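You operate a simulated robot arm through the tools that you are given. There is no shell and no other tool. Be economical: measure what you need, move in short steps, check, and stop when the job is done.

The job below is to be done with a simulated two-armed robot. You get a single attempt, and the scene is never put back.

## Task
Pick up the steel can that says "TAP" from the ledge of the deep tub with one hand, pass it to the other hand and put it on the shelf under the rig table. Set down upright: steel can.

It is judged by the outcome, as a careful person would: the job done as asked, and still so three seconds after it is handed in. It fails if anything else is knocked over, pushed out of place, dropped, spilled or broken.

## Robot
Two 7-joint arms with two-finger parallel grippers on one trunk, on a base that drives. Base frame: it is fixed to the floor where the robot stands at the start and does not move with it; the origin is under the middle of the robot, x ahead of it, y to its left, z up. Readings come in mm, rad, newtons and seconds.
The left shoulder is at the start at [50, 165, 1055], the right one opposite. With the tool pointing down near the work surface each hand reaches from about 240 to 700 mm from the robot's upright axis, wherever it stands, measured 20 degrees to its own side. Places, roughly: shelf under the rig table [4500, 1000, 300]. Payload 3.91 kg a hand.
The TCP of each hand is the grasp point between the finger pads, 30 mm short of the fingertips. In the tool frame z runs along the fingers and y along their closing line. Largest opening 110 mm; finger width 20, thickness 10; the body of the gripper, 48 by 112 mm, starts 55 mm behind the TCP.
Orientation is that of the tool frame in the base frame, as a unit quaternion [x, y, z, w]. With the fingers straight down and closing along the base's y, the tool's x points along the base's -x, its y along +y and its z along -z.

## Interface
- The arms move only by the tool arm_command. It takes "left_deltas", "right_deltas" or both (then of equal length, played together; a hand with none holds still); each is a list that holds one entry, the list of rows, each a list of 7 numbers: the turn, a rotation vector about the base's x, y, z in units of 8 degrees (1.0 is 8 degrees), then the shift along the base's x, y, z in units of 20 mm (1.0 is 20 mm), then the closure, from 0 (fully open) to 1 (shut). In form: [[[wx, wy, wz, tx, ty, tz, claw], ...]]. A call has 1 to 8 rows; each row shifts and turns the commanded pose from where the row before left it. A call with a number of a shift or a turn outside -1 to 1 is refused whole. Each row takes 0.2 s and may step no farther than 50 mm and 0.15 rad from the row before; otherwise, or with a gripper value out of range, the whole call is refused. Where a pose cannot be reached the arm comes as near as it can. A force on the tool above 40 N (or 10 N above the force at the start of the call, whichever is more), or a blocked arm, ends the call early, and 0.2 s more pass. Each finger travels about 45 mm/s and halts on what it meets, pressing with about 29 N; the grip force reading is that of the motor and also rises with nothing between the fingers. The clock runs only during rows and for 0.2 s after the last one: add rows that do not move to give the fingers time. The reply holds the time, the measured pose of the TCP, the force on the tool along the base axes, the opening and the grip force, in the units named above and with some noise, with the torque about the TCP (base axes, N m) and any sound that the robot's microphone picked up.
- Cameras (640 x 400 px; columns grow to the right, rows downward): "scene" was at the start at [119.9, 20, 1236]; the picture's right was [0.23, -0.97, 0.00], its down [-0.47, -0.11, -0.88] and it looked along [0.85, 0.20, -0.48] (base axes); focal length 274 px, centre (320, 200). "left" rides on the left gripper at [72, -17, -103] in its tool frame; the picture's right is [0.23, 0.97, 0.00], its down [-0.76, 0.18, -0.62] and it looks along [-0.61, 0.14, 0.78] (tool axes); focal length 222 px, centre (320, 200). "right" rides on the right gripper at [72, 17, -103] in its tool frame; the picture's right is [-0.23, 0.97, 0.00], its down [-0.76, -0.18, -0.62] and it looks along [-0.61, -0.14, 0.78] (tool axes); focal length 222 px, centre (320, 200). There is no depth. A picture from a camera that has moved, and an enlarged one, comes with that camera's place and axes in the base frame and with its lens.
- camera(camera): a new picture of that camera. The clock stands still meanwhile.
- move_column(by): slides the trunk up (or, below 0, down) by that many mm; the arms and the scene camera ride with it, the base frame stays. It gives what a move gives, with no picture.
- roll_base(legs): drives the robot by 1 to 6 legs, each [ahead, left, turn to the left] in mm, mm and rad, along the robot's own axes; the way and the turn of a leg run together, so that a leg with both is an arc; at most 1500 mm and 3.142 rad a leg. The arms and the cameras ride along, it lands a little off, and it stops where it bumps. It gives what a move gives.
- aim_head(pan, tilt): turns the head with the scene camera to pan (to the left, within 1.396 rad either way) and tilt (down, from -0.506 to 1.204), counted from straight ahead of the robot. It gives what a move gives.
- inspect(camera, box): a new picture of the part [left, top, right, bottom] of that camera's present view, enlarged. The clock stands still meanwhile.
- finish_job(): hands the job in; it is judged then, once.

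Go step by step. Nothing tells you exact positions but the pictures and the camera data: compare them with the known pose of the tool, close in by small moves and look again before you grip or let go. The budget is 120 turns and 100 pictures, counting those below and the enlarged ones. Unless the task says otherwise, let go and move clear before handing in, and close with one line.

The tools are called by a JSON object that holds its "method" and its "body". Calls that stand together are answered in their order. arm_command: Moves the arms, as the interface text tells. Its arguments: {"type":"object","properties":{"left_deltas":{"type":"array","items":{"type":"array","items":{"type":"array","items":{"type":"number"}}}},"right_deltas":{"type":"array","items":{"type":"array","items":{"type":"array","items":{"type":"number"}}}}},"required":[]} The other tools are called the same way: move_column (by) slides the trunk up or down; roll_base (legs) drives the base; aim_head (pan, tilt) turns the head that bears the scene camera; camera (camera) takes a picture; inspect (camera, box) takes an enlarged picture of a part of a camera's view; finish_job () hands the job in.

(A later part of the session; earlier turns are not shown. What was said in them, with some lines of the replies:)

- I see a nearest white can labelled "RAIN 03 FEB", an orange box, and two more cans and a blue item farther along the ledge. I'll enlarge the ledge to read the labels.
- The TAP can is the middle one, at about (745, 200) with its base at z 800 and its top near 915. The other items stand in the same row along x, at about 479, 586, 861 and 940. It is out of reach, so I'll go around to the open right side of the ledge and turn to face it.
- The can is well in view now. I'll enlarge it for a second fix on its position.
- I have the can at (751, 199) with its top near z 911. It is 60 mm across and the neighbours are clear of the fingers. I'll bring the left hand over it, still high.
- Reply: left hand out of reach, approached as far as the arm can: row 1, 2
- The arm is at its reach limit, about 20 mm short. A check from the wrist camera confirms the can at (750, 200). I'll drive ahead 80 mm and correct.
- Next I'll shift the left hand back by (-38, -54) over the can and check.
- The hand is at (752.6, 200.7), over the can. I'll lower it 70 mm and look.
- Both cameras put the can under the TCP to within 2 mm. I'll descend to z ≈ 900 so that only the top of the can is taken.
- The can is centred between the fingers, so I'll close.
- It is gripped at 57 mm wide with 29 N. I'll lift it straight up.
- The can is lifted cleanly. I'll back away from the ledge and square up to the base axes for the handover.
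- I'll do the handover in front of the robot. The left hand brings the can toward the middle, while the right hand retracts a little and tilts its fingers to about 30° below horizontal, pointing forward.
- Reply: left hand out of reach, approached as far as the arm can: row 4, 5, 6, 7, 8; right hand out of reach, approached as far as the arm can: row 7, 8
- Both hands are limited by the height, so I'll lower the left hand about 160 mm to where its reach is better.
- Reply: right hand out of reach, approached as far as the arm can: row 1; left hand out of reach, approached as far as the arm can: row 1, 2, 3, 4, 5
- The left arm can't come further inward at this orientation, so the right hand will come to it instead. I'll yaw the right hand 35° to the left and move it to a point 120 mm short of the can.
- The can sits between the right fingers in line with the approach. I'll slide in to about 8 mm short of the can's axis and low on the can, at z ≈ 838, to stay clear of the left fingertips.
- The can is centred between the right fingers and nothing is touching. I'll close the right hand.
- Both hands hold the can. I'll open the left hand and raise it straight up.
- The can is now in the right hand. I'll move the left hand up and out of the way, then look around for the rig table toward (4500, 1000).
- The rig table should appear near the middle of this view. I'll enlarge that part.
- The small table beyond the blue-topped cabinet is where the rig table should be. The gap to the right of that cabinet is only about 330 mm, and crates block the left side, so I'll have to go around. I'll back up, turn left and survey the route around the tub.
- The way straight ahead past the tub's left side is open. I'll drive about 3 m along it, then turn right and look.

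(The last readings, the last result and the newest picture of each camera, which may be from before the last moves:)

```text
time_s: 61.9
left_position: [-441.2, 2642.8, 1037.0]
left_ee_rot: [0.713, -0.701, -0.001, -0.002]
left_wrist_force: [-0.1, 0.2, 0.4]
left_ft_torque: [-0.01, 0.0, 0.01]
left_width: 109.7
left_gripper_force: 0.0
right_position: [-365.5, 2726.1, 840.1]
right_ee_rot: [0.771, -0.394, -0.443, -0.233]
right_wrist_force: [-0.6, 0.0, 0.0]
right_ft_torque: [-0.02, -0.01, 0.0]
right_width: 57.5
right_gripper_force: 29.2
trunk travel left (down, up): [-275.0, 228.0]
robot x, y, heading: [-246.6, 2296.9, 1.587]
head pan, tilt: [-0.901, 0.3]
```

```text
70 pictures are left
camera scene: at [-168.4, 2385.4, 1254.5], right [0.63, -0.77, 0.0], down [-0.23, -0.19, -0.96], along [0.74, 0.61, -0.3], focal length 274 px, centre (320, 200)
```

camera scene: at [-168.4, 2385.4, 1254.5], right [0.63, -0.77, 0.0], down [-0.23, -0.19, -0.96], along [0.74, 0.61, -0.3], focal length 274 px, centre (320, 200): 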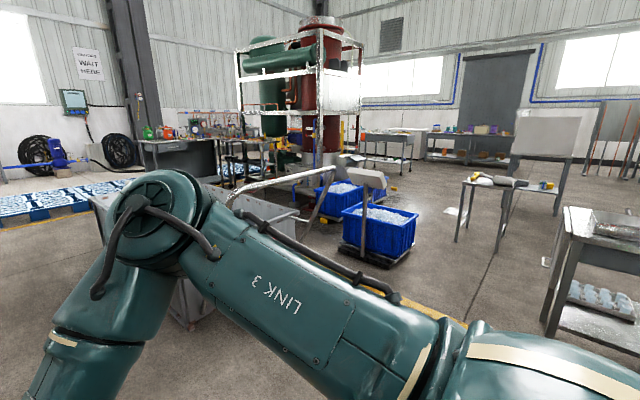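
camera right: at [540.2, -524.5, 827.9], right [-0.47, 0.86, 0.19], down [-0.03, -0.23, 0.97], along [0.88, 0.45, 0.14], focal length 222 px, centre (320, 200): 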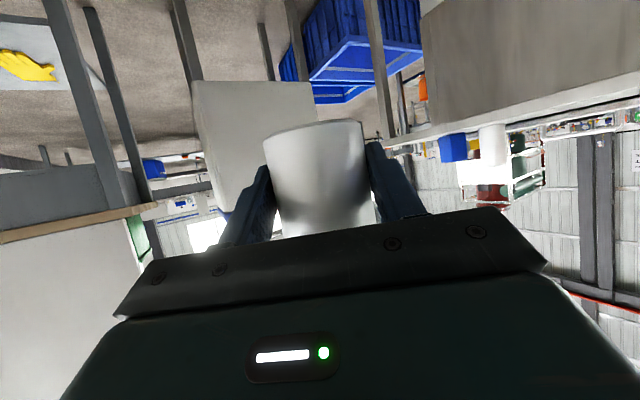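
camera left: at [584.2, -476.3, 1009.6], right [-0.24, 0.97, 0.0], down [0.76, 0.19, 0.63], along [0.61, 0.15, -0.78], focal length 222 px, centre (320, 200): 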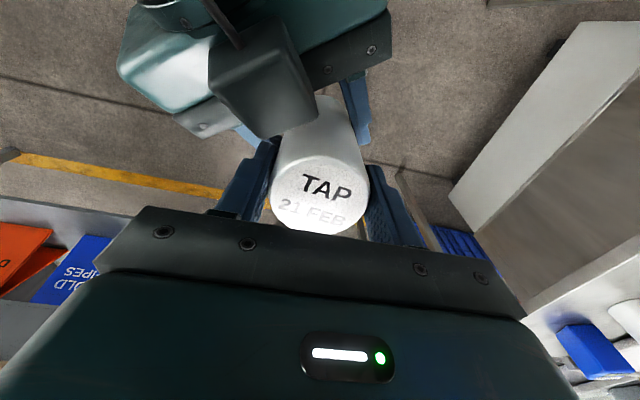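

The arm blocks part of the view, so I'll turn the robot to face +x and look.

{"method": "roll_base", "body": {"legs": [[0, 0, -1.587]]}}

{"method": "aim_head", "body": {"pan": 0.0, "tilt": 0.3}}

{"method": "camera", "body": {"camera": "scene"}}

{"method": "aim_head", "body": {"pan": -0.35, "tilt": 0.1}}

{"method": "camera", "body": {"camera": "scene"}}

```text
time_s: 66.1
left_position: [103.7, 2496.2, 1036.4]
left_ee_rot: [-0.005, 1.0, -0.001, 0.001]
left_wrist_force: [0.3, 0.2, -0.6]
left_ft_torque: [0.01, -0.01, -0.02]
left_width: 110.0
left_gripper_force: 0.0
right_position: [186.7, 2419.1, 838.5]
right_ee_rot: [-0.265, 0.824, 0.148, 0.478]
right_wrist_force: [-0.5, 0.0, 0.4]
right_ft_torque: [-0.05, 0.03, 0.01]
right_width: 57.3
right_gripper_force: 28.6
trunk travel left (down, up): [-275.0, 228.0]
robot x, y, heading: [-244.8, 2294.6, 0.008]
head pan, tilt: [-0.901, 0.3]
```

```text
time_s: 67.3
left_position: [102.3, 2495.8, 1035.6]
left_ee_rot: [-0.006, 1.0, 0.0, 0.002]
left_wrist_force: [-0.2, -0.5, -0.6]
left_ft_torque: [-0.02, -0.02, 0.02]
left_width: 110.0
left_gripper_force: 0.0
right_position: [186.6, 2418.9, 838.5]
right_ee_rot: [-0.265, 0.824, 0.148, 0.478]
right_wrist_force: [0.2, -0.5, 0.1]
right_ft_torque: [-0.02, 0.01, -0.04]
right_width: 57.1
right_gripper_force: 28.8
trunk travel left (down, up): [-275.0, 228.0]
robot x, y, heading: [-244.3, 2296.1, 0.015]
head pan, tilt: [0.0, 0.3]
```

```text
69 pictures are left
camera scene: at [-117.2, 2298.0, 1254.5], right [0.01, -1.0, 0.0], down [-0.3, 0.0, -0.96], along [0.96, 0.01, -0.3], focal length 274 px, centre (320, 200)
```

scene: 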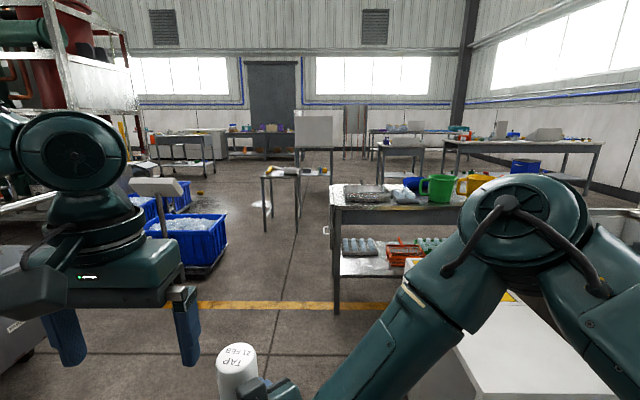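

```text
time_s: 68.2
left_position: [103.9, 2496.2, 1036.1]
left_ee_rot: [-0.007, 1.0, -0.001, 0.002]
left_wrist_force: [0.1, -0.6, 0.0]
left_ft_torque: [-0.01, 0.01, 0.01]
left_width: 109.8
left_gripper_force: 0.1
right_position: [187.0, 2419.1, 838.1]
right_ee_rot: [-0.265, 0.825, 0.147, 0.478]
right_wrist_force: [-0.9, -0.3, 0.5]
right_ft_torque: [0.01, 0.01, 0.01]
right_width: 57.0
right_gripper_force: 29.4
trunk travel left (down, up): [-275.0, 228.0]
robot x, y, heading: [-242.4, 2298.8, 0.013]
head pan, tilt: [-0.351, 0.099]
```

```text
68 pictures are left
camera scene: at [-123.8, 2266.4, 1273.2], right [-0.33, -0.94, 0.0], down [-0.09, 0.03, -0.99], along [0.94, -0.33, -0.1], focal length 274 px, centre (320, 200)
```

scene: 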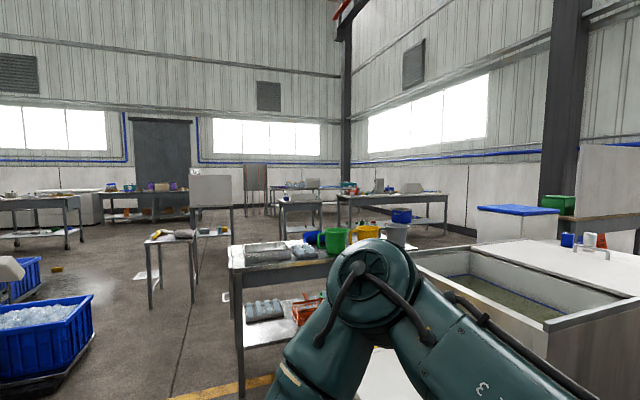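

The corridor between the bucket table (y < 2190) and the blue crates (y > 3150) is open. I'll shift left 400 mm, drive ahead 1.5 m and look again.

{"method": "roll_base", "body": {"legs": [[0, 400, 0], [1500, 0, 0]]}}

{"method": "aim_head", "body": {"pan": -0.3, "tilt": 0.35}}

{"method": "camera", "body": {"camera": "scene"}}

```text
time_s: 77.7
left_position: [1586.4, 2945.5, 1036.4]
left_ee_rot: [-0.025, 1.0, -0.001, 0.001]
left_wrist_force: [0.7, -0.4, -0.4]
left_ft_torque: [-0.01, 0.02, 0.01]
left_width: 110.0
left_gripper_force: 0.1
right_position: [1673.3, 2871.4, 838.9]
right_ee_rot: [-0.281, 0.819, 0.156, 0.475]
right_wrist_force: [0.1, -0.1, 0.5]
right_ft_torque: [-0.01, 0.0, 0.0]
right_width: 57.5
right_gripper_force: 29.0
trunk travel left (down, up): [-275.0, 228.0]
robot x, y, heading: [1247.8, 2736.4, 0.057]
head pan, tilt: [-0.351, 0.099]
```

```text
time_s: 78.4
left_position: [1586.9, 2943.9, 1035.5]
left_ee_rot: [-0.025, 1.0, 0.0, 0.002]
left_wrist_force: [0.5, -0.7, 0.4]
left_ft_torque: [0.0, -0.03, 0.03]
left_width: 110.3
left_gripper_force: 0.1
right_position: [1674.6, 2871.7, 839.0]
right_ee_rot: [-0.282, 0.819, 0.158, 0.474]
right_wrist_force: [0.2, 0.0, 0.0]
right_ft_torque: [-0.01, 0.04, 0.0]
right_width: 56.7
right_gripper_force: 29.0
trunk travel left (down, up): [-275.0, 228.0]
robot x, y, heading: [1249.2, 2729.3, 0.051]
head pan, tilt: [-0.3, 0.351]
```

```text
67 pictures are left
camera scene: at [1371.4, 2711.4, 1249.9], right [-0.25, -0.97, 0.0], down [-0.33, 0.09, -0.94], along [0.91, -0.23, -0.34], focal length 274 px, centre (320, 200)
```

scene: 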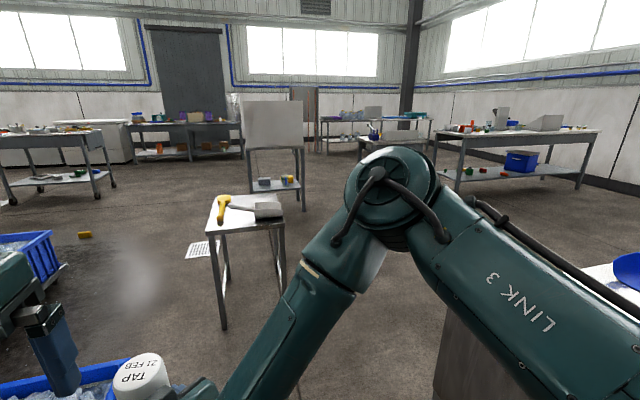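

The rig table at (4500, 1000) is behind my elbow in this view. I'll drive between the bucket table and the small tool table to about (2100, 2500), turn right toward it, and look.

{"method": "roll_base", "body": {"legs": [[550, 0, 0], [290, -272, 0], [0, 0, -0.69]]}}

{"method": "aim_head", "body": {"pan": 0.1, "tilt": 0.35}}

{"method": "camera", "body": {"camera": "scene"}}

```text
time_s: 85.5
left_position: [2492.4, 2443.8, 1036.0]
left_ee_rot: [0.318, 0.948, -0.001, 0.001]
left_wrist_force: [0.3, 0.3, 0.0]
left_ft_torque: [-0.01, 0.01, -0.01]
left_width: 109.8
left_gripper_force: 0.1
right_position: [2512.1, 2332.8, 839.1]
right_ee_rot: [0.016, 0.866, -0.015, 0.5]
right_wrist_force: [0.7, -0.6, 0.0]
right_ft_torque: [0.01, 0.06, -0.03]
right_width: 56.9
right_gripper_force: 29.2
trunk travel left (down, up): [-275.0, 228.0]
robot x, y, heading: [2101.6, 2502.1, -0.648]
head pan, tilt: [-0.3, 0.351]
```

```text
time_s: 86.4
left_position: [2492.6, 2443.8, 1036.4]
left_ee_rot: [0.318, 0.948, 0.0, 0.001]
left_wrist_force: [0.0, -0.1, -0.2]
left_ft_torque: [0.05, -0.04, -0.06]
left_width: 109.8
left_gripper_force: 0.0
right_position: [2512.6, 2332.5, 838.2]
right_ee_rot: [0.015, 0.866, -0.013, 0.499]
right_wrist_force: [0.9, 0.1, 0.4]
right_ft_torque: [0.0, 0.03, 0.02]
right_width: 57.0
right_gripper_force: 29.0
trunk travel left (down, up): [-275.0, 228.0]
robot x, y, heading: [2097.9, 2496.5, -0.648]
head pan, tilt: [0.099, 0.351]
```

```text
66 pictures are left
camera scene: at [2203.8, 2432.3, 1249.8], right [-0.52, -0.85, 0.0], down [-0.29, 0.18, -0.94], along [0.8, -0.49, -0.34], focal length 274 px, centre (320, 200)
```

scene: 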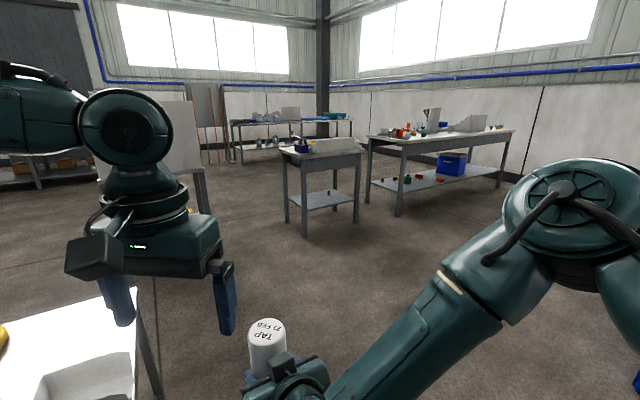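

I see the rig table now: legs near x 4320–4730, y 650–1310, with a low shelf. I'll drive to about (3650, 1100) and face it squarely.

{"method": "roll_base", "body": {"legs": [[1040, -90, 0], [1040, -90, 0], [0, 0, 0.648]]}}

{"method": "aim_head", "body": {"pan": 0.0, "tilt": 0.5}}

{"method": "camera", "body": {"camera": "scene"}}

```text
time_s: 98.6
left_position: [4014.7, 1345.1, 1037.2]
left_ee_rot: [-0.024, 1.0, 0.0, 0.002]
left_wrist_force: [-0.8, 0.4, 0.1]
left_ft_torque: [0.02, -0.01, 0.01]
left_width: 110.1
left_gripper_force: 0.0
right_position: [4101.3, 1271.4, 838.3]
right_ee_rot: [-0.279, 0.82, 0.156, 0.475]
right_wrist_force: [0.0, -0.7, -0.2]
right_ft_torque: [-0.01, 0.02, 0.01]
right_width: 57.3
right_gripper_force: 28.9
trunk travel left (down, up): [-275.0, 228.0]
robot x, y, heading: [3675.1, 1132.4, 0.048]
head pan, tilt: [0.099, 0.351]
```

```text
time_s: 99.3
left_position: [4014.3, 1344.2, 1034.2]
left_ee_rot: [-0.023, 1.0, -0.001, 0.002]
left_wrist_force: [-0.3, -0.1, -0.2]
left_ft_torque: [0.01, 0.0, 0.0]
left_width: 110.2
left_gripper_force: 0.1
right_position: [4100.5, 1270.3, 838.7]
right_ee_rot: [-0.28, 0.82, 0.156, 0.474]
right_wrist_force: [0.3, 0.9, 0.6]
right_ft_torque: [-0.05, 0.05, -0.05]
right_width: 57.3
right_gripper_force: 29.5
trunk travel left (down, up): [-275.0, 228.0]
robot x, y, heading: [3677.5, 1135.1, 0.044]
head pan, tilt: [0.0, 0.499]
```

```text
65 pictures are left
camera scene: at [3798.4, 1139.5, 1236.2], right [0.05, -1.0, 0.0], down [-0.48, -0.02, -0.88], along [0.88, 0.04, -0.48], focal length 274 px, centre (320, 200)
```

scene: 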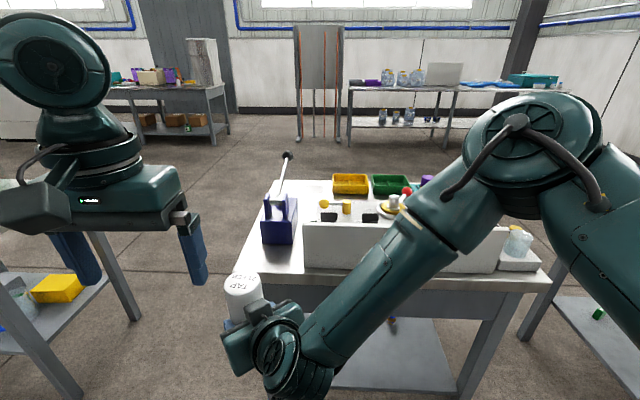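

The table's front edge is at x ≈ 4245 and the shelf's front edge at x ≈ 4285, with the hand only 140 mm away. I'll back off 200 mm, then swing the right hand out in front of its own shoulder with the fingers straight ahead.

{"method": "roll_base", "body": {"legs": [[-200, 0, -0.044]]}}

{"method": "arm_command", "body": {"right_deltas": [[[0, 0, -0.55, 0.4, -1, 0, 1], [0, 0, -0.55, 0.4, -1, 0, 1], [0, 0, -0.55, 0.4, -1, 0, 1], [0, 0, -0.55, 0.4, -1, 0, 1], [0, 0, -0.55, 0.4, -1, 0, 1], [0, 0, -0.55, 0.4, -1, 0, 1], [0, 0, -0.55, 0.4, -1, 0, 1], [0, 0, -0.55, 0.4, -1, 0, 1]]]}}

{"method": "arm_command", "body": {"right_deltas": [[[0, 0, 0, 0.7, -1, -0.5, 1], [0, 0, 0, 0.7, -1, -0.5, 1], [0, 0, 0, 0.7, -1, -0.5, 1], [0, 0, 0, 0.7, -1, -0.5, 1], [0, 0, 0, 0.7, -1, -0.5, 1]]]}}

{"method": "move_column", "body": {"by": -270}}

{"method": "camera", "body": {"camera": "scene"}}

```text
time_s: 100.9
left_position: [3822.2, 1323.7, 1036.0]
left_ee_rot: [-0.002, 1.0, -0.001, 0.002]
left_wrist_force: [-0.3, -0.2, -0.1]
left_ft_torque: [-0.01, 0.01, -0.02]
left_width: 109.9
left_gripper_force: 0.0
right_position: [3905.0, 1247.3, 838.0]
right_ee_rot: [-0.261, 0.825, 0.146, 0.479]
right_wrist_force: [0.9, -0.3, 0.4]
right_ft_torque: [-0.02, 0.04, -0.01]
right_width: 57.0
right_gripper_force: 29.5
trunk travel left (down, up): [-275.0, 228.0]
robot x, y, heading: [3474.6, 1126.3, 0.001]
head pan, tilt: [0.0, 0.499]
```

```text
time_s: 102.7
left_position: [3822.0, 1325.5, 1035.2]
left_ee_rot: [-0.002, 1.0, -0.001, 0.0]
left_wrist_force: [0.0, -0.6, -1.1]
left_ft_torque: [0.05, 0.0, 0.03]
left_width: 109.9
left_gripper_force: 0.0
right_position: [3968.4, 1087.3, 837.5]
right_ee_rot: [0.002, 0.867, -0.007, 0.499]
right_wrist_force: [0.2, 0.7, -0.1]
right_ft_torque: [-0.05, 0.02, 0.02]
right_width: 56.8
right_gripper_force: 29.1
trunk travel left (down, up): [-275.0, 228.0]
robot x, y, heading: [3472.9, 1131.0, 0.005]
head pan, tilt: [0.0, 0.499]
```

```text
time_s: 103.9
left_position: [3821.0, 1323.7, 1035.1]
left_ee_rot: [-0.001, 1.0, -0.001, 0.002]
left_wrist_force: [0.0, -0.5, -1.0]
left_ft_torque: [0.01, 0.01, -0.02]
left_width: 110.0
left_gripper_force: 0.1
right_position: [4040.5, 988.1, 788.1]
right_ee_rot: [0.001, 0.867, -0.007, 0.498]
right_wrist_force: [0.3, 0.2, 1.0]
right_ft_torque: [-0.03, 0.05, 0.03]
right_width: 57.1
right_gripper_force: 28.6
trunk travel left (down, up): [-275.0, 228.0]
robot x, y, heading: [3475.5, 1131.4, 0.004]
head pan, tilt: [0.0, 0.499]
```

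```text
time_s: 106.6
left_position: [3822.3, 1325.5, 765.7]
left_ee_rot: [-0.002, 1.0, -0.001, 0.001]
left_wrist_force: [-1.2, -0.1, 0.4]
left_ft_torque: [0.01, 0.01, -0.05]
left_width: 110.1
left_gripper_force: 0.0
right_position: [4039.5, 988.2, 519.3]
right_ee_rot: [0.002, 0.867, -0.007, 0.498]
right_wrist_force: [0.2, -0.9, -0.2]
right_ft_torque: [0.0, 0.04, -0.05]
right_width: 57.3
right_gripper_force: 29.2
trunk travel left (down, up): [-5.0, 498.0]
robot x, y, heading: [3475.2, 1130.7, 0.002]
head pan, tilt: [0.0, 0.499]
```

```text
64 pictures are left
camera scene: at [3597.3, 1129.1, 966.2], right [0.0, -1.0, 0.0], down [-0.48, 0.0, -0.88], along [0.88, 0.0, -0.48], focal length 274 px, centre (320, 200)
```

scene: 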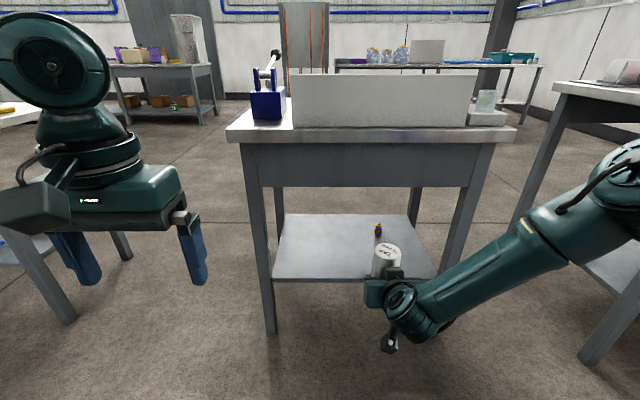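

The shelf is clear except for one tiny item near (4516, 887). I'll lower the right hand to about z 370 while still outside, then check the can.

{"method": "arm_command", "body": {"right_deltas": [[[0, 0, 0, 0, 0.2, -1, 1], [0, 0, 0, 0, 0.2, -1, 1], [0, 0, 0, 0, 0.2, -1, 1], [0, 0, 0, 0, 0.2, -1, 1], [0, 0, 0, 0, 0.2, -1, 1], [0, 0, 0, 0, 0.2, -1, 1], [0, 0, 0, 0, 0.2, -1, 1], [0, 0, 0, 0, 0.2, -1, 1]]]}}

{"method": "inspect", "body": {"camera": "scene", "box": [230, 180, 500, 350]}}

{"method": "camera", "body": {"camera": "right"}}

```text
time_s: 108.4
left_position: [3822.1, 1325.4, 765.0]
left_ee_rot: [-0.003, 1.0, -0.001, 0.0]
left_wrist_force: [0.5, -0.9, 0.1]
left_ft_torque: [0.01, 0.01, 0.0]
left_width: 109.8
left_gripper_force: 0.0
right_position: [4054.0, 1062.7, 385.5]
right_ee_rot: [0.003, 0.868, -0.011, 0.496]
right_wrist_force: [-0.2, -0.1, 0.1]
right_ft_torque: [0.02, 0.03, 0.0]
right_width: 57.1
right_gripper_force: 29.4
right hand out of reach, approached as far as the arm can: row 1, 2, 3, 4, 5, 6, 7, 8
trunk travel left (down, up): [-5.0, 498.0]
robot x, y, heading: [3478.4, 1133.8, 0.007]
head pan, tilt: [0.0, 0.499]
```

```text
2.35 times, centred on (365, 265) of scene
camera zoom: at [3597.3, 1129.1, 966.2], right [0.0, -1.0, 0.0], down [-0.48, 0.0, -0.88], along [0.88, 0.0, -0.48], focal length 646 px, centre (214, 47)
```

zoom: 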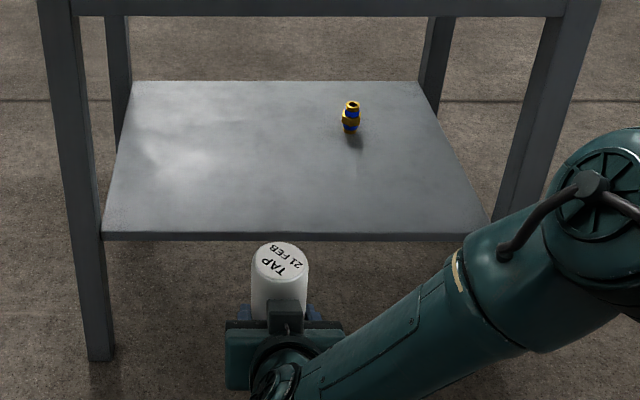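

```text
62 pictures are left
camera right: at [3929.3, 1082.9, 376.0], right [0.13, 0.97, 0.18], down [-0.15, -0.16, 0.98], along [0.98, -0.16, 0.13], focal length 222 px, centre (320, 200)
```

right: 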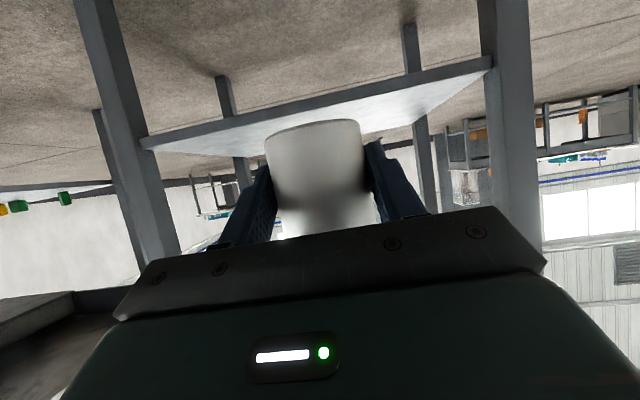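

The arm stopped at z 385, limited by its posture. I'll extend forward, where the forearm is flatter, while lowering.

{"method": "arm_command", "body": {"right_deltas": [[[0, 0, 0, 0.9, -0.4, 0, 1], [0, 0, 0, 0.9, -0.4, 0, 1], [0, 0, 0, 0.9, -0.4, 0, 1], [0, 0, 0, 0.9, -0.4, 0, 1], [0, 0, 0, 0, 0, -0.6, 1], [0, 0, 0, 0, 0, -0.6, 1], [0, 0, 0, 0, 0, -0.6, 1], [0, 0, 0, 0, 0, -0.6, 1]]]}}

```text
time_s: 110.2
left_position: [3822.0, 1324.7, 765.6]
left_ee_rot: [-0.003, 1.0, -0.001, 0.001]
left_wrist_force: [-0.2, 0.3, -1.0]
left_ft_torque: [-0.01, -0.02, 0.0]
left_width: 110.2
left_gripper_force: 0.0
right_position: [4134.0, 1042.1, 341.1]
right_ee_rot: [0.003, 0.869, -0.011, 0.495]
right_wrist_force: [0.6, -0.5, 0.1]
right_ft_torque: [0.04, 0.04, 0.04]
right_width: 57.1
right_gripper_force: 29.1
right hand out of reach, approached as far as the arm can: row 6, 7, 8
trunk travel left (down, up): [-5.0, 498.0]
robot x, y, heading: [3473.1, 1131.2, 0.003]
head pan, tilt: [0.0, 0.499]
```

At z 341 it is almost there. I'll extend a little more to make sure that about z 325 is reachable.

{"method": "arm_command", "body": {"right_deltas": [[[0, 0, 0, 0.8, -0.3, 0.3, 1], [0, 0, 0, 0.8, -0.3, 0, 1], [0, 0, 0, 0, 0, -0.6, 1], [0, 0, 0, 0, 0, -0.6, 1], [0, 0, 0, 0, 0, 0, 1]]]}}

{"method": "camera", "body": {"camera": "right"}}

{"method": "inspect", "body": {"camera": "scene", "box": [230, 180, 500, 350]}}

```text
time_s: 111.4
left_position: [3821.2, 1323.2, 765.3]
left_ee_rot: [-0.001, 1.0, -0.001, 0.001]
left_wrist_force: [-0.2, -0.5, -1.1]
left_ft_torque: [-0.03, -0.03, 0.01]
left_width: 109.9
left_gripper_force: 0.1
right_position: [4162.2, 1029.0, 325.6]
right_ee_rot: [0.001, 0.867, -0.007, 0.498]
right_wrist_force: [0.1, -0.7, 0.2]
right_ft_torque: [0.02, 0.03, 0.03]
right_width: 56.9
right_gripper_force: 29.1
right hand out of reach, approached as far as the arm can: row 4
trunk travel left (down, up): [-5.0, 498.0]
robot x, y, heading: [3476.8, 1133.7, 0.005]
head pan, tilt: [0.0, 0.499]
```

```text
61 pictures are left
camera right: at [4038.1, 1047.9, 315.6], right [0.12, 0.97, 0.19], down [-0.15, -0.17, 0.97], along [0.98, -0.15, 0.13], focal length 222 px, centre (320, 200)
```

right: 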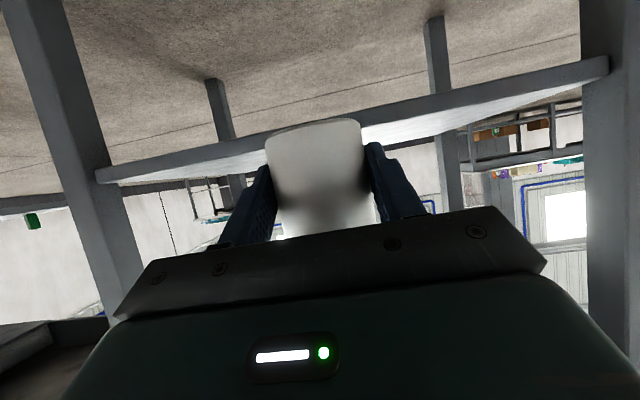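

```text
2.35 times, centred on (365, 265) of scene
camera zoom: at [3597.4, 1129.1, 966.1], right [0.0, -1.0, 0.0], down [-0.48, 0.0, -0.88], along [0.88, 0.0, -0.48], focal length 646 px, centre (214, 47)
```

zoom: 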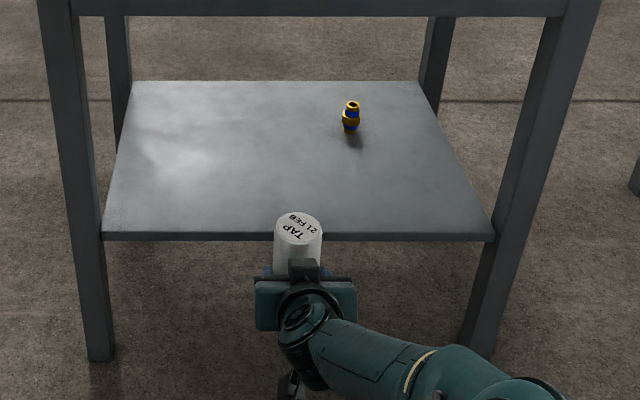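

The arm reaches z 325 when extended. From the wrist view and the leg positions I put the shelf surface nearer z 280, with its front edge at x ≈ 4290. I'll use the last of the column travel, raise the hand 35 mm, extend a little, and roll in about 165 mm.

{"method": "move_column", "body": {"by": -5}}

{"method": "arm_command", "body": {"right_deltas": [[[0, 0, 0, 0, 0, 0.9, 1], [0, 0, 0, 0.8, 0, 0.9, 1], [0, 0, 0, 0.9, 0, 0, 1], [0, 0, 0, 0, 0, 0, 1]]]}}

{"method": "roll_base", "body": {"legs": [[165, 0, 0]]}}

{"method": "camera", "body": {"camera": "scene"}}

{"method": "camera", "body": {"camera": "right"}}

```text
time_s: 112.0
left_position: [3821.9, 1325.3, 760.6]
left_ee_rot: [-0.001, 1.0, -0.001, 0.001]
left_wrist_force: [-0.4, -0.4, -0.3]
left_ft_torque: [0.0, -0.05, 0.0]
left_width: 110.1
left_gripper_force: 0.0
right_position: [4162.7, 1029.9, 322.5]
right_ee_rot: [0.001, 0.867, -0.007, 0.498]
right_wrist_force: [-0.4, 0.6, -0.9]
right_ft_torque: [0.02, 0.05, -0.01]
right_width: 57.1
right_gripper_force: 29.0
trunk travel left (down, up): [0.0, 503.0]
robot x, y, heading: [3472.3, 1131.4, 0.006]
head pan, tilt: [0.0, 0.499]
```

```text
time_s: 113.0
left_position: [3821.1, 1323.7, 761.6]
left_ee_rot: [-0.001, 1.0, -0.001, 0.001]
left_wrist_force: [0.1, -0.6, 0.4]
left_ft_torque: [-0.01, -0.01, 0.01]
left_width: 109.9
left_gripper_force: 0.0
right_position: [4192.1, 1032.6, 363.3]
right_ee_rot: [0.002, 0.867, -0.008, 0.498]
right_wrist_force: [0.4, 0.1, 0.2]
right_ft_torque: [0.01, 0.06, 0.05]
right_width: 56.8
right_gripper_force: 28.9
right hand out of reach, approached as far as the arm can: row 3
trunk travel left (down, up): [0.0, 503.0]
robot x, y, heading: [3478.1, 1131.7, 0.007]
head pan, tilt: [0.0, 0.499]
```

```text
time_s: 114.4
left_position: [3985.2, 1325.5, 761.8]
left_ee_rot: [-0.003, 1.0, -0.001, 0.001]
left_wrist_force: [-0.5, -0.2, -0.3]
left_ft_torque: [-0.01, -0.01, -0.04]
left_width: 109.9
left_gripper_force: 0.2
right_position: [4356.4, 1032.5, 364.5]
right_ee_rot: [0.002, 0.867, -0.008, 0.499]
right_wrist_force: [-0.5, 0.0, 0.5]
right_ft_torque: [-0.02, 0.07, -0.01]
right_width: 57.1
right_gripper_force: 29.0
trunk travel left (down, up): [0.0, 503.0]
robot x, y, heading: [3638.8, 1129.5, 0.0]
head pan, tilt: [0.0, 0.499]
```

```text
59 pictures are left
camera scene: at [3761.3, 1129.7, 961.1], right [0.0, -1.0, 0.0], down [-0.48, 0.0, -0.88], along [0.88, 0.0, -0.48], focal length 274 px, centre (320, 200)
```

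scene: 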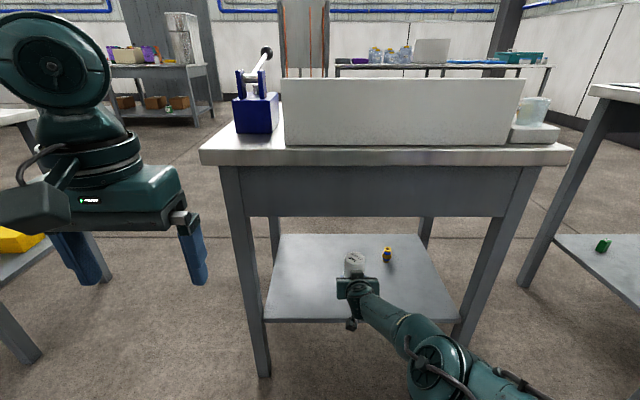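

```text
58 pictures are left
camera right: at [4232.3, 1050.8, 353.6], right [0.12, 0.97, 0.19], down [-0.16, -0.17, 0.97], along [0.98, -0.15, 0.13], focal length 222 px, centre (320, 200)
```

right: 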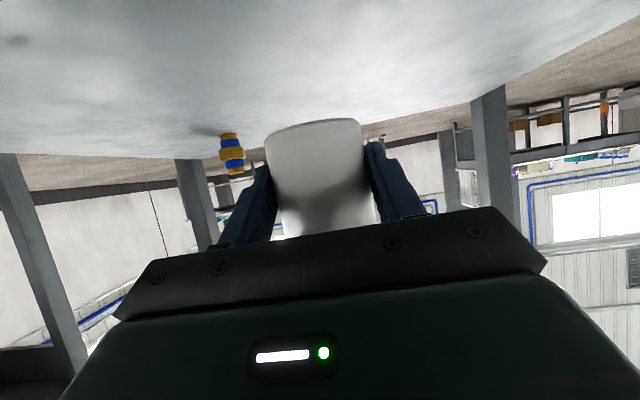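

The can is over the shelf, about 70 mm in from the front edge, and clear of the small bottle. I'll lower slowly, watching the force.

{"method": "arm_command", "body": {"right_deltas": [[[0, 0, 0, 0, 0, -0.4, 1], [0, 0, 0, 0, 0, -0.4, 1], [0, 0, 0, 0, 0, -0.3, 1], [0, 0, 0, 0, 0, -0.3, 1], [0, 0, 0, 0, 0, 0, 1]]]}}

{"method": "inspect", "body": {"camera": "scene", "box": [270, 220, 470, 345]}}

```text
time_s: 115.6
left_position: [3985.5, 1325.6, 759.8]
left_ee_rot: [-0.002, 1.0, -0.001, 0.001]
left_wrist_force: [0.5, 0.5, 0.6]
left_ft_torque: [-0.02, 0.01, -0.02]
left_width: 109.9
left_gripper_force: 0.1
right_position: [4345.7, 1029.1, 347.5]
right_ee_rot: [0.001, 0.867, -0.006, 0.498]
right_wrist_force: [-0.5, 0.2, 0.4]
right_ft_torque: [-0.03, 0.05, -0.03]
right_width: 56.9
right_gripper_force: 28.9
right hand out of reach, approached as far as the arm can: row 1, 2, 3, 4
trunk travel left (down, up): [0.0, 503.0]
robot x, y, heading: [3636.7, 1130.1, 0.006]
head pan, tilt: [0.0, 0.499]
```

```text
3.20 times, centred on (370, 282) of scene
camera zoom: at [3761.3, 1129.7, 961.1], right [0.0, -1.0, 0.0], down [-0.48, 0.0, -0.88], along [0.88, 0.0, -0.48], focal length 878 px, centre (160, -64)
```

zoom: 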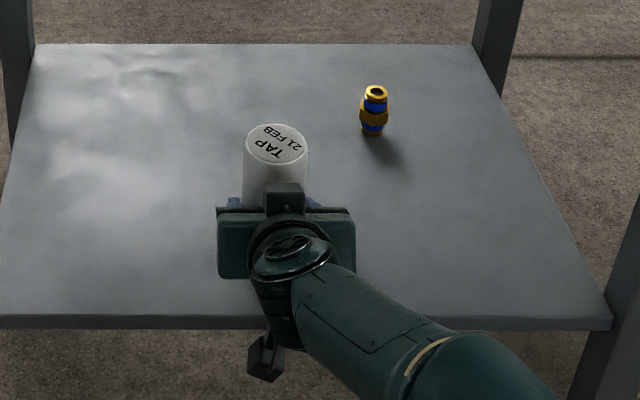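

The arm is now at its outer reach limit. The lowest point is near 690 mm ahead, so I'll draw back about 20 mm and continue down.

{"method": "arm_command", "body": {"right_deltas": [[[0, 0, 0, -0.6, -0.2, 0, 1], [0, 0, 0, -0.5, -0.2, -0.3, 1], [0, 0, 0, 0, 0, -0.4, 1], [0, 0, 0, 0, 0, -0.4, 1], [0, 0, 0, 0, 0, 0, 1]]]}}

{"method": "camera", "body": {"camera": "right"}}

```text
time_s: 116.8
left_position: [3984.4, 1325.1, 760.1]
left_ee_rot: [-0.002, 1.0, -0.001, 0.001]
left_wrist_force: [-0.1, -0.1, 0.1]
left_ft_torque: [-0.02, 0.02, 0.0]
left_width: 110.2
left_gripper_force: 0.0
right_position: [4330.0, 1020.9, 321.8]
right_ee_rot: [0.001, 0.867, -0.007, 0.498]
right_wrist_force: [0.0, -0.2, 0.1]
right_ft_torque: [0.0, 0.05, -0.01]
right_width: 56.9
right_gripper_force: 28.4
right hand out of reach, approached as far as the arm can: row 1, 2, 3, 4
trunk travel left (down, up): [0.0, 503.0]
robot x, y, heading: [3642.7, 1129.9, 0.007]
head pan, tilt: [0.0, 0.499]
```

```text
56 pictures are left
camera right: at [4205.9, 1038.7, 311.9], right [0.12, 0.97, 0.19], down [-0.16, -0.17, 0.97], along [0.98, -0.15, 0.13], focal length 222 px, centre (320, 200)
```

right: 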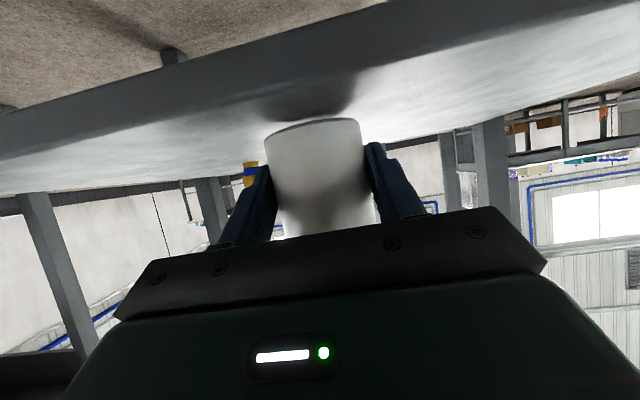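

There is no contact at z 322, with about a 10 mm gap left. Earlier the arm could go lower when it was nearer the robot's centreline, so I'll raise slightly, shift 80 mm left with a 20° yaw, and lower again.

{"method": "arm_command", "body": {"right_deltas": [[[0, 0, 0, 0, 0, 0.7, 1], [0, 0, 0.5, 0, 0.8, 0, 1], [0, 0, 0.5, 0, 0.8, 0, 1], [0, 0, 0.5, 0, 0.8, 0, 1], [0, 0, 0.5, 0, 0.8, 0, 1], [0, 0, 0.5, 0, 0.8, 0, 1], [0, 0, 0, 0, 0, -0.4, 1], [0, 0, 0, 0, 0, 0, 1]]]}}

```text
time_s: 118.6
left_position: [3985.9, 1324.4, 760.5]
left_ee_rot: [-0.002, 1.0, -0.001, 0.0]
left_wrist_force: [-0.6, -0.2, 0.2]
left_ft_torque: [0.05, -0.02, 0.03]
left_width: 110.3
left_gripper_force: 0.1
right_position: [4337.5, 1116.0, 361.2]
right_ee_rot: [-0.133, 0.86, 0.067, 0.488]
right_wrist_force: [-0.8, 1.5, -0.4]
right_ft_torque: [0.0, 0.02, 0.02]
right_width: 57.0
right_gripper_force: 29.0
right hand out of reach, approached as far as the arm can: row 1, 3, 4, 5, 6, 7
trunk travel left (down, up): [0.0, 503.0]
robot x, y, heading: [3639.5, 1129.0, 0.003]
head pan, tilt: [0.0, 0.499]
```

Here the outer reach limits. I'll draw the hand back 50 mm, roll the base forward 60 mm, and then lower.

{"method": "arm_command", "body": {"right_deltas": [[[0, 0, 0, -0.9, 0, 0, 1], [0, 0, 0, -0.9, 0, 0, 1], [0, 0, 0, -0.7, 0, 0, 1], [0, 0, 0, 0, 0, 0, 1]]]}}

{"method": "roll_base", "body": {"legs": [[65, 0, 0]]}}

{"method": "arm_command", "body": {"right_deltas": [[[0, 0, 0, 0, 0, -0.5, 1], [0, 0, 0, 0, 0, -0.5, 1], [0, 0, 0, 0, 0, -0.5, 1], [0, 0, 0, 0, 0, 0, 1]]]}}

```text
time_s: 119.6
left_position: [3985.3, 1325.9, 761.2]
left_ee_rot: [-0.002, 1.0, -0.001, 0.001]
left_wrist_force: [0.7, -0.9, -0.7]
left_ft_torque: [0.02, -0.04, 0.01]
left_width: 110.1
left_gripper_force: 0.0
right_position: [4322.2, 1149.4, 355.9]
right_ee_rot: [-0.148, 0.857, 0.076, 0.488]
right_wrist_force: [0.2, -0.6, -0.4]
right_ft_torque: [-0.01, 0.06, 0.01]
right_width: 56.9
right_gripper_force: 28.6
right hand out of reach, approached as far as the arm can: row 1, 2, 3
trunk travel left (down, up): [0.0, 503.0]
robot x, y, heading: [3638.7, 1128.7, 0.001]
head pan, tilt: [0.0, 0.499]
```

```text
time_s: 120.6
left_position: [4050.2, 1325.1, 761.3]
left_ee_rot: [-0.002, 1.0, -0.001, 0.002]
left_wrist_force: [-0.3, 0.2, 0.0]
left_ft_torque: [0.01, -0.01, 0.02]
left_width: 110.0
left_gripper_force: 0.1
right_position: [4388.1, 1150.6, 358.6]
right_ee_rot: [-0.15, 0.857, 0.077, 0.487]
right_wrist_force: [0.6, 0.2, 0.0]
right_ft_torque: [-0.06, 0.04, 0.0]
right_width: 56.9
right_gripper_force: 28.6
trunk travel left (down, up): [0.0, 503.0]
robot x, y, heading: [3705.0, 1132.4, 0.006]
head pan, tilt: [0.0, 0.499]
```

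```text
time_s: 121.6
left_position: [4050.1, 1325.8, 760.8]
left_ee_rot: [-0.003, 1.0, -0.001, 0.001]
left_wrist_force: [-0.7, -0.4, 0.3]
left_ft_torque: [-0.03, 0.0, 0.02]
left_width: 110.2
left_gripper_force: 0.1
right_position: [4384.6, 1148.8, 352.1]
right_ee_rot: [-0.148, 0.858, 0.075, 0.486]
right_wrist_force: [-0.7, 0.4, 0.0]
right_ft_torque: [-0.02, 0.07, 0.0]
right_width: 56.9
right_gripper_force: 29.1
right hand out of reach, approached as far as the arm can: row 1, 2, 3
trunk travel left (down, up): [0.0, 503.0]
robot x, y, heading: [3703.4, 1129.3, 0.003]
head pan, tilt: [0.0, 0.499]
```

The solver only slides along its limits here. The straight-ahead pose got the lowest (322), so I'll go back to it and add a few degrees of downward pitch. That frees the arm to go lower and costs only a small rock of the can when it lands.

{"method": "roll_base", "body": {"legs": [[-35, 0, 0]]}}

{"method": "arm_command", "body": {"right_deltas": [[[0, 0, -0.33, -0.2, -0.9, 0.1, 1], [0, 0, -0.33, -0.2, -0.9, 0.1, 1], [0, 0, -0.33, -0.1, -0.9, 0, 1], [0, 0, -0.33, 0, -0.9, 0, 1], [0, 0, -0.33, 0, -0.9, 0, 1], [0, 0, -0.33, 0, -0.9, 0, 1], [0, 0, -0.33, 0, -0.6, 0, 1], [0, 0, 0, 0, 0, 0, 1]]]}}

```text
time_s: 122.5
left_position: [4015.2, 1325.3, 761.3]
left_ee_rot: [-0.002, 1.0, 0.0, 0.001]
left_wrist_force: [-0.4, 0.3, 0.2]
left_ft_torque: [0.01, 0.01, 0.01]
left_width: 109.9
left_gripper_force: 0.1
right_position: [4348.6, 1149.3, 351.0]
right_ee_rot: [-0.147, 0.859, 0.074, 0.485]
right_wrist_force: [0.2, -0.2, 0.0]
right_ft_torque: [-0.01, 0.01, -0.03]
right_width: 57.3
right_gripper_force: 29.3
trunk travel left (down, up): [0.0, 503.0]
robot x, y, heading: [3672.2, 1130.2, 0.006]
head pan, tilt: [0.0, 0.499]
```

```text
time_s: 124.3
left_position: [4015.3, 1325.4, 760.9]
left_ee_rot: [-0.002, 1.0, -0.001, 0.002]
left_wrist_force: [-0.4, -0.1, 0.1]
left_ft_torque: [-0.02, -0.01, 0.01]
left_width: 109.9
left_gripper_force: 0.1
right_position: [4364.1, 1054.2, 337.9]
right_ee_rot: [-0.008, 0.871, -0.004, 0.491]
right_wrist_force: [0.4, -0.3, 0.3]
right_ft_torque: [-0.01, 0.05, -0.01]
right_width: 57.2
right_gripper_force: 29.2
right hand out of reach, approached as far as the arm can: row 1, 2, 3, 4, 5, 6
trunk travel left (down, up): [0.0, 503.0]
robot x, y, heading: [3668.6, 1132.6, 0.0]
head pan, tilt: [0.0, 0.499]
```

At (4364, 1054, 338). Now I'll pitch about 4° steeper and lower toward contact.

{"method": "arm_command", "body": {"right_deltas": [[[0, 0.2, 0, 0, -0.3, 0, 1], [0, 0.2, 0, 0, -0.3, -0.2, 1], [0, 0, 0, 0, 0, -0.3, 1], [0, 0, 0, 0, 0, -0.3, 1], [0, 0, 0, 0, 0, -0.3, 1], [0, 0, 0, 0, 0, 0, 1]]]}}

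{"method": "camera", "body": {"camera": "right"}}

```text
time_s: 125.7
left_position: [4016.9, 1325.9, 758.6]
left_ee_rot: [-0.002, 1.0, -0.001, 0.001]
left_wrist_force: [-0.8, 0.9, -0.7]
left_ft_torque: [0.02, 0.0, 0.0]
left_width: 110.1
left_gripper_force: 0.1
right_position: [4357.2, 1039.3, 321.7]
right_ee_rot: [-0.008, 0.884, -0.005, 0.467]
right_wrist_force: [0.6, -0.7, 1.0]
right_ft_torque: [0.02, 0.05, 0.0]
right_width: 57.1
right_gripper_force: 28.9
right hand out of reach, approached as far as the arm can: row 4, 5
trunk travel left (down, up): [0.0, 503.0]
robot x, y, heading: [3668.9, 1129.6, 0.006]
head pan, tilt: [0.0, 0.499]
```

```text
55 pictures are left
camera right: at [4232.4, 1055.1, 320.1], right [0.12, 0.98, 0.17], down [-0.08, -0.16, 0.98], along [0.99, -0.13, 0.06], focal length 222 px, centre (320, 200)
```

right: 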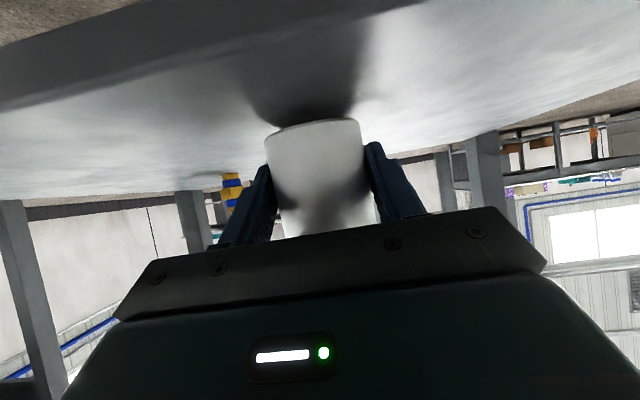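

Still no contact at 322. The extra pitch should let me draw back a little and go lower, so I'll try 20 mm back and 14 mm down.

{"method": "arm_command", "body": {"right_deltas": [[[0, 0, 0, -0.5, 0, -0.1, 1], [0, 0, 0, -0.5, 0, -0.2, 1], [0, 0, 0, 0, 0, -0.2, 1], [0, 0, 0, 0, 0, -0.2, 1], [0, 0, 0, 0, 0, 0, 1]]]}}

{"method": "camera", "body": {"camera": "right"}}

```text
time_s: 126.9
left_position: [4014.0, 1325.6, 761.5]
left_ee_rot: [-0.002, 1.0, -0.001, 0.003]
left_wrist_force: [0.0, 0.8, 0.1]
left_ft_torque: [-0.01, -0.02, 0.01]
left_width: 109.9
left_gripper_force: 0.1
right_position: [4346.6, 1039.8, 308.8]
right_ee_rot: [-0.008, 0.882, -0.004, 0.47]
right_wrist_force: [6.6, 5.2, 20.1]
right_ft_torque: [0.67, -0.38, -0.05]
right_width: 57.4
right_gripper_force: 29.6
right hand out of reach, approached as far as the arm can: row 1, 2, 4
trunk travel left (down, up): [0.0, 503.0]
robot x, y, heading: [3668.1, 1131.7, 0.001]
head pan, tilt: [0.0, 0.499]
```

```text
54 pictures are left
camera right: at [4220.8, 1055.8, 306.4], right [0.12, 0.98, 0.17], down [-0.09, -0.16, 0.98], along [0.99, -0.13, 0.07], focal length 222 px, centre (320, 200)
```

right: 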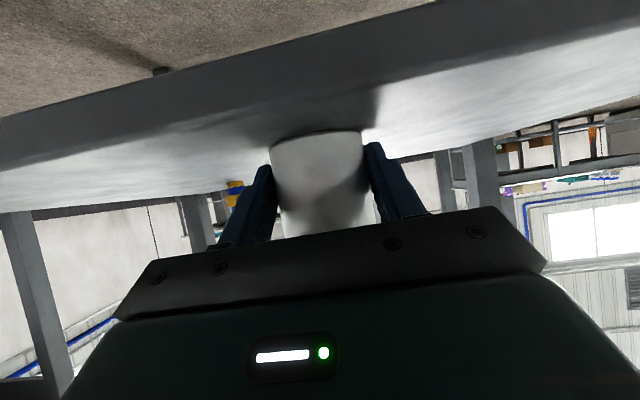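

Contact at z 309 with 20 N, so the can stands on the shelf. I'll ease the pressure by about 2 mm and open the fingers gradually.

{"method": "arm_command", "body": {"right_deltas": [[[0, 0, 0, 0, 0, 0.1, 1], [0, 0, 0, 0, 0, 0, 1]]]}}

{"method": "inspect", "body": {"camera": "scene", "box": [270, 220, 470, 345]}}

```text
time_s: 127.5
left_position: [4015.0, 1326.8, 761.9]
left_ee_rot: [-0.002, 1.0, -0.001, 0.003]
left_wrist_force: [-1.5, -0.2, 0.3]
left_ft_torque: [-0.02, 0.01, 0.01]
left_width: 110.1
left_gripper_force: 0.1
right_position: [4345.1, 1039.6, 309.1]
right_ee_rot: [-0.009, 0.883, -0.004, 0.468]
right_wrist_force: [4.7, 4.8, 19.6]
right_ft_torque: [0.64, -0.44, 0.01]
right_width: 57.3
right_gripper_force: 29.1
trunk travel left (down, up): [0.0, 503.0]
robot x, y, heading: [3671.3, 1129.1, 0.004]
head pan, tilt: [0.0, 0.499]
```

```text
3.20 times, centred on (370, 282) of scene
camera zoom: at [3789.9, 1130.0, 961.4], right [0.0, -1.0, 0.0], down [-0.48, 0.0, -0.88], along [0.88, 0.0, -0.48], focal length 878 px, centre (160, -64)
```

zoom: 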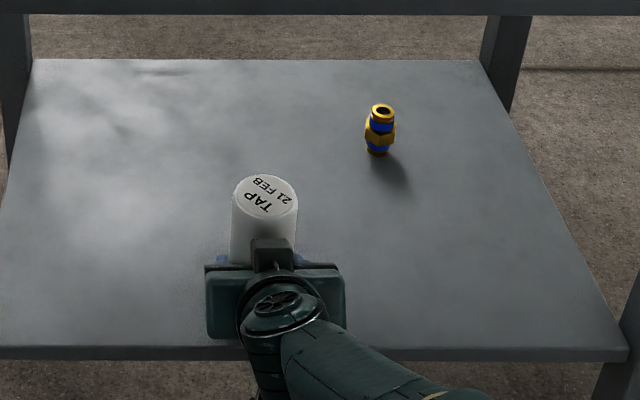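

The force hasn't eased, so I'll raise a touch more.

{"method": "arm_command", "body": {"right_deltas": [[[0, 0, 0, 0, 0, 0.15, 1], [0, 0, 0, 0, 0, 0, 1]]]}}

```text
time_s: 128.1
left_position: [4014.2, 1325.9, 762.0]
left_ee_rot: [-0.003, 1.0, -0.001, 0.002]
left_wrist_force: [0.1, 0.0, 0.5]
left_ft_torque: [0.0, 0.04, -0.03]
left_width: 110.2
left_gripper_force: 0.1
right_position: [4346.5, 1039.5, 309.3]
right_ee_rot: [-0.008, 0.884, -0.004, 0.468]
right_wrist_force: [-1.7, 1.2, 15.6]
right_ft_torque: [0.4, -0.5, 0.06]
right_width: 57.2
right_gripper_force: 28.9
trunk travel left (down, up): [0.0, 503.0]
robot x, y, heading: [3667.1, 1131.9, 0.001]
head pan, tilt: [0.0, 0.499]
```

{"method": "arm_command", "body": {"right_deltas": [[[0, 0, 0, 0, 0, 0.15, 1], [0, 0, 0, 0, 0, 0, 1]]]}}

```text
time_s: 128.7
left_position: [4014.9, 1326.3, 761.4]
left_ee_rot: [-0.004, 1.0, -0.001, 0.002]
left_wrist_force: [-0.2, -0.2, -0.5]
left_ft_torque: [-0.03, 0.01, 0.03]
left_width: 110.1
left_gripper_force: 0.1
right_position: [4346.8, 1039.5, 308.2]
right_ee_rot: [-0.007, 0.884, -0.005, 0.467]
right_wrist_force: [-5.2, -0.5, 11.5]
right_ft_torque: [0.24, -0.29, 0.08]
right_width: 57.1
right_gripper_force: 29.3
right hand out of reach, approached as far as the arm can: row 1
trunk travel left (down, up): [0.0, 503.0]
robot x, y, heading: [3672.4, 1132.9, 0.007]
head pan, tilt: [0.0, 0.499]
```

The force is down to about 11 N. I'll make one more small correction and then open slowly.

{"method": "arm_command", "body": {"right_deltas": [[[0, 0, 0, 0.2, 0, 0.15, 1], [0, 0, 0, 0, 0, 0, 1]]]}}

```text
time_s: 129.3
left_position: [4015.5, 1325.5, 761.9]
left_ee_rot: [-0.002, 1.0, -0.001, 0.001]
left_wrist_force: [0.1, 0.5, 0.6]
left_ft_torque: [0.0, 0.0, 0.01]
left_width: 110.4
left_gripper_force: 0.0
right_position: [4348.8, 1040.7, 310.8]
right_ee_rot: [-0.008, 0.885, -0.004, 0.465]
right_wrist_force: [-0.8, -0.6, -2.3]
right_ft_torque: [-0.02, 0.06, -0.02]
right_width: 57.1
right_gripper_force: 29.0
trunk travel left (down, up): [0.0, 503.0]
robot x, y, heading: [3671.8, 1130.1, 0.004]
head pan, tilt: [0.0, 0.499]
```

The load is now just the can's own weight, with the can touching or within a millimetre or two of the shelf. I'll open.

{"method": "arm_command", "body": {"right_deltas": [[[0, 0, 0, 0, 0, 0, 0.45], [0, 0, 0, 0, 0, 0, 0.4], [0, 0, 0, 0, 0, 0, 0.3], [0, 0, 0, 0, 0, 0, 0.15], [0, 0, 0, 0, 0, 0, 0], [0, 0, 0, 0, 0, 0, 0]]]}}

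{"method": "camera", "body": {"camera": "right"}}

{"method": "inspect", "body": {"camera": "scene", "box": [270, 220, 470, 345]}}

```text
time_s: 130.7
left_position: [4015.8, 1326.1, 760.9]
left_ee_rot: [-0.002, 1.0, -0.001, 0.002]
left_wrist_force: [0.1, -0.7, 1.5]
left_ft_torque: [-0.02, 0.03, -0.02]
left_width: 109.9
left_gripper_force: 0.0
right_position: [4349.6, 1039.5, 311.9]
right_ee_rot: [-0.008, 0.885, -0.004, 0.466]
right_wrist_force: [0.6, 0.0, -0.5]
right_ft_torque: [-0.03, 0.04, -0.01]
right_width: 110.0
right_gripper_force: 0.1
trunk travel left (down, up): [0.0, 503.0]
robot x, y, heading: [3671.8, 1127.7, 0.005]
head pan, tilt: [0.0, 0.499]
```

```text
52 pictures are left
camera right: at [4225.2, 1055.9, 310.6], right [0.12, 0.98, 0.17], down [-0.08, -0.16, 0.98], along [0.99, -0.13, 0.06], focal length 222 px, centre (320, 200)
```

right: 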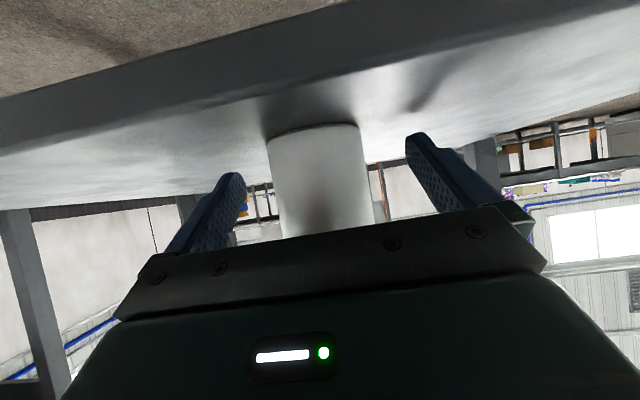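

```text
3.20 times, centred on (370, 282) of scene
camera zoom: at [3791.3, 1129.9, 961.2], right [0.0, -1.0, 0.0], down [-0.48, 0.0, -0.88], along [0.88, 0.0, -0.48], focal length 878 px, centre (160, -64)
```

zoom: 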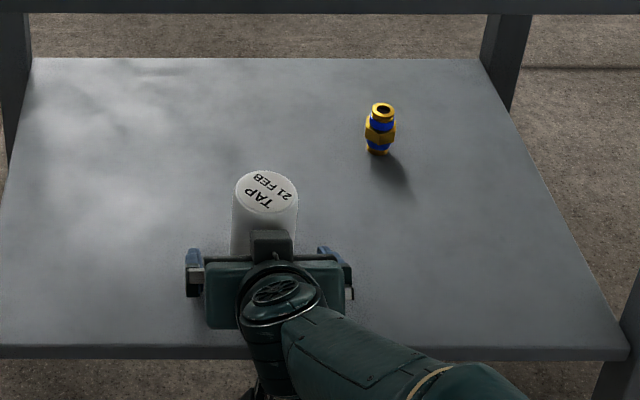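

The can stands upright and free on the shelf. I'll back straight out with the base.

{"method": "roll_base", "body": {"legs": [[-300, 0, 0]]}}

{"method": "camera", "body": {"camera": "scene"}}

{"method": "camera", "body": {"camera": "right"}}

```text
time_s: 132.7
left_position: [3716.3, 1322.7, 761.2]
left_ee_rot: [-0.001, 1.0, -0.001, 0.001]
left_wrist_force: [-0.2, -0.1, 0.3]
left_ft_torque: [0.01, 0.02, 0.01]
left_width: 110.2
left_gripper_force: 0.0
right_position: [4049.1, 1038.1, 312.2]
right_ee_rot: [-0.007, 0.885, -0.005, 0.466]
right_wrist_force: [-0.8, 0.0, 0.3]
right_ft_torque: [-0.01, 0.0, -0.02]
right_width: 110.0
right_gripper_force: 0.1
trunk travel left (down, up): [0.0, 503.0]
robot x, y, heading: [3365.7, 1131.6, 0.003]
head pan, tilt: [0.0, 0.499]
```

```text
50 pictures are left
camera scene: at [3490.4, 1128.8, 961.2], right [0.0, -1.0, 0.0], down [-0.48, 0.0, -0.88], along [0.88, 0.0, -0.48], focal length 274 px, centre (320, 200)
```

scene: 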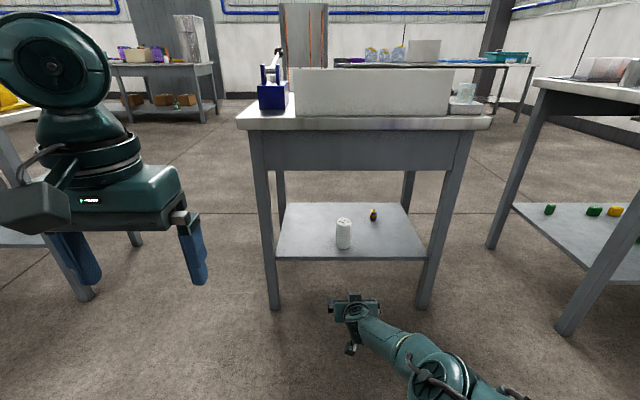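

```text
49 pictures are left
camera right: at [3924.1, 1053.2, 310.6], right [0.12, 0.98, 0.17], down [-0.08, -0.16, 0.98], along [0.99, -0.13, 0.06], focal length 222 px, centre (320, 200)
```

right: 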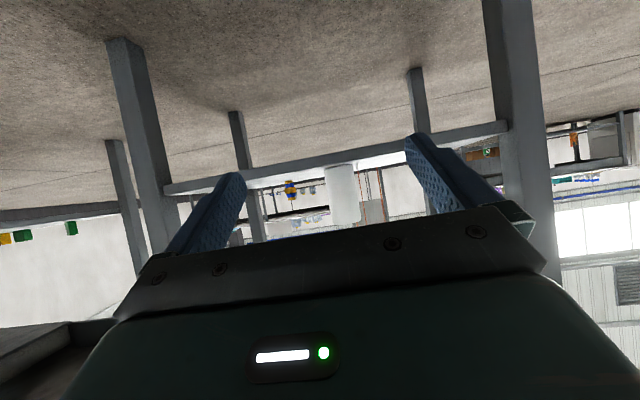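

The TAP can stands upright on the shelf, the fitting beside it is untouched and both hands are clear. I'll hand the job in.

{"method": "finish_job", "body": {}}

```text
The job is handed in.
```

The steel can marked "TAP" was picked from the tub ledge with the left hand, passed to the right hand, and set upright on the shelf under the rig table, and I saw nothing else disturbed.
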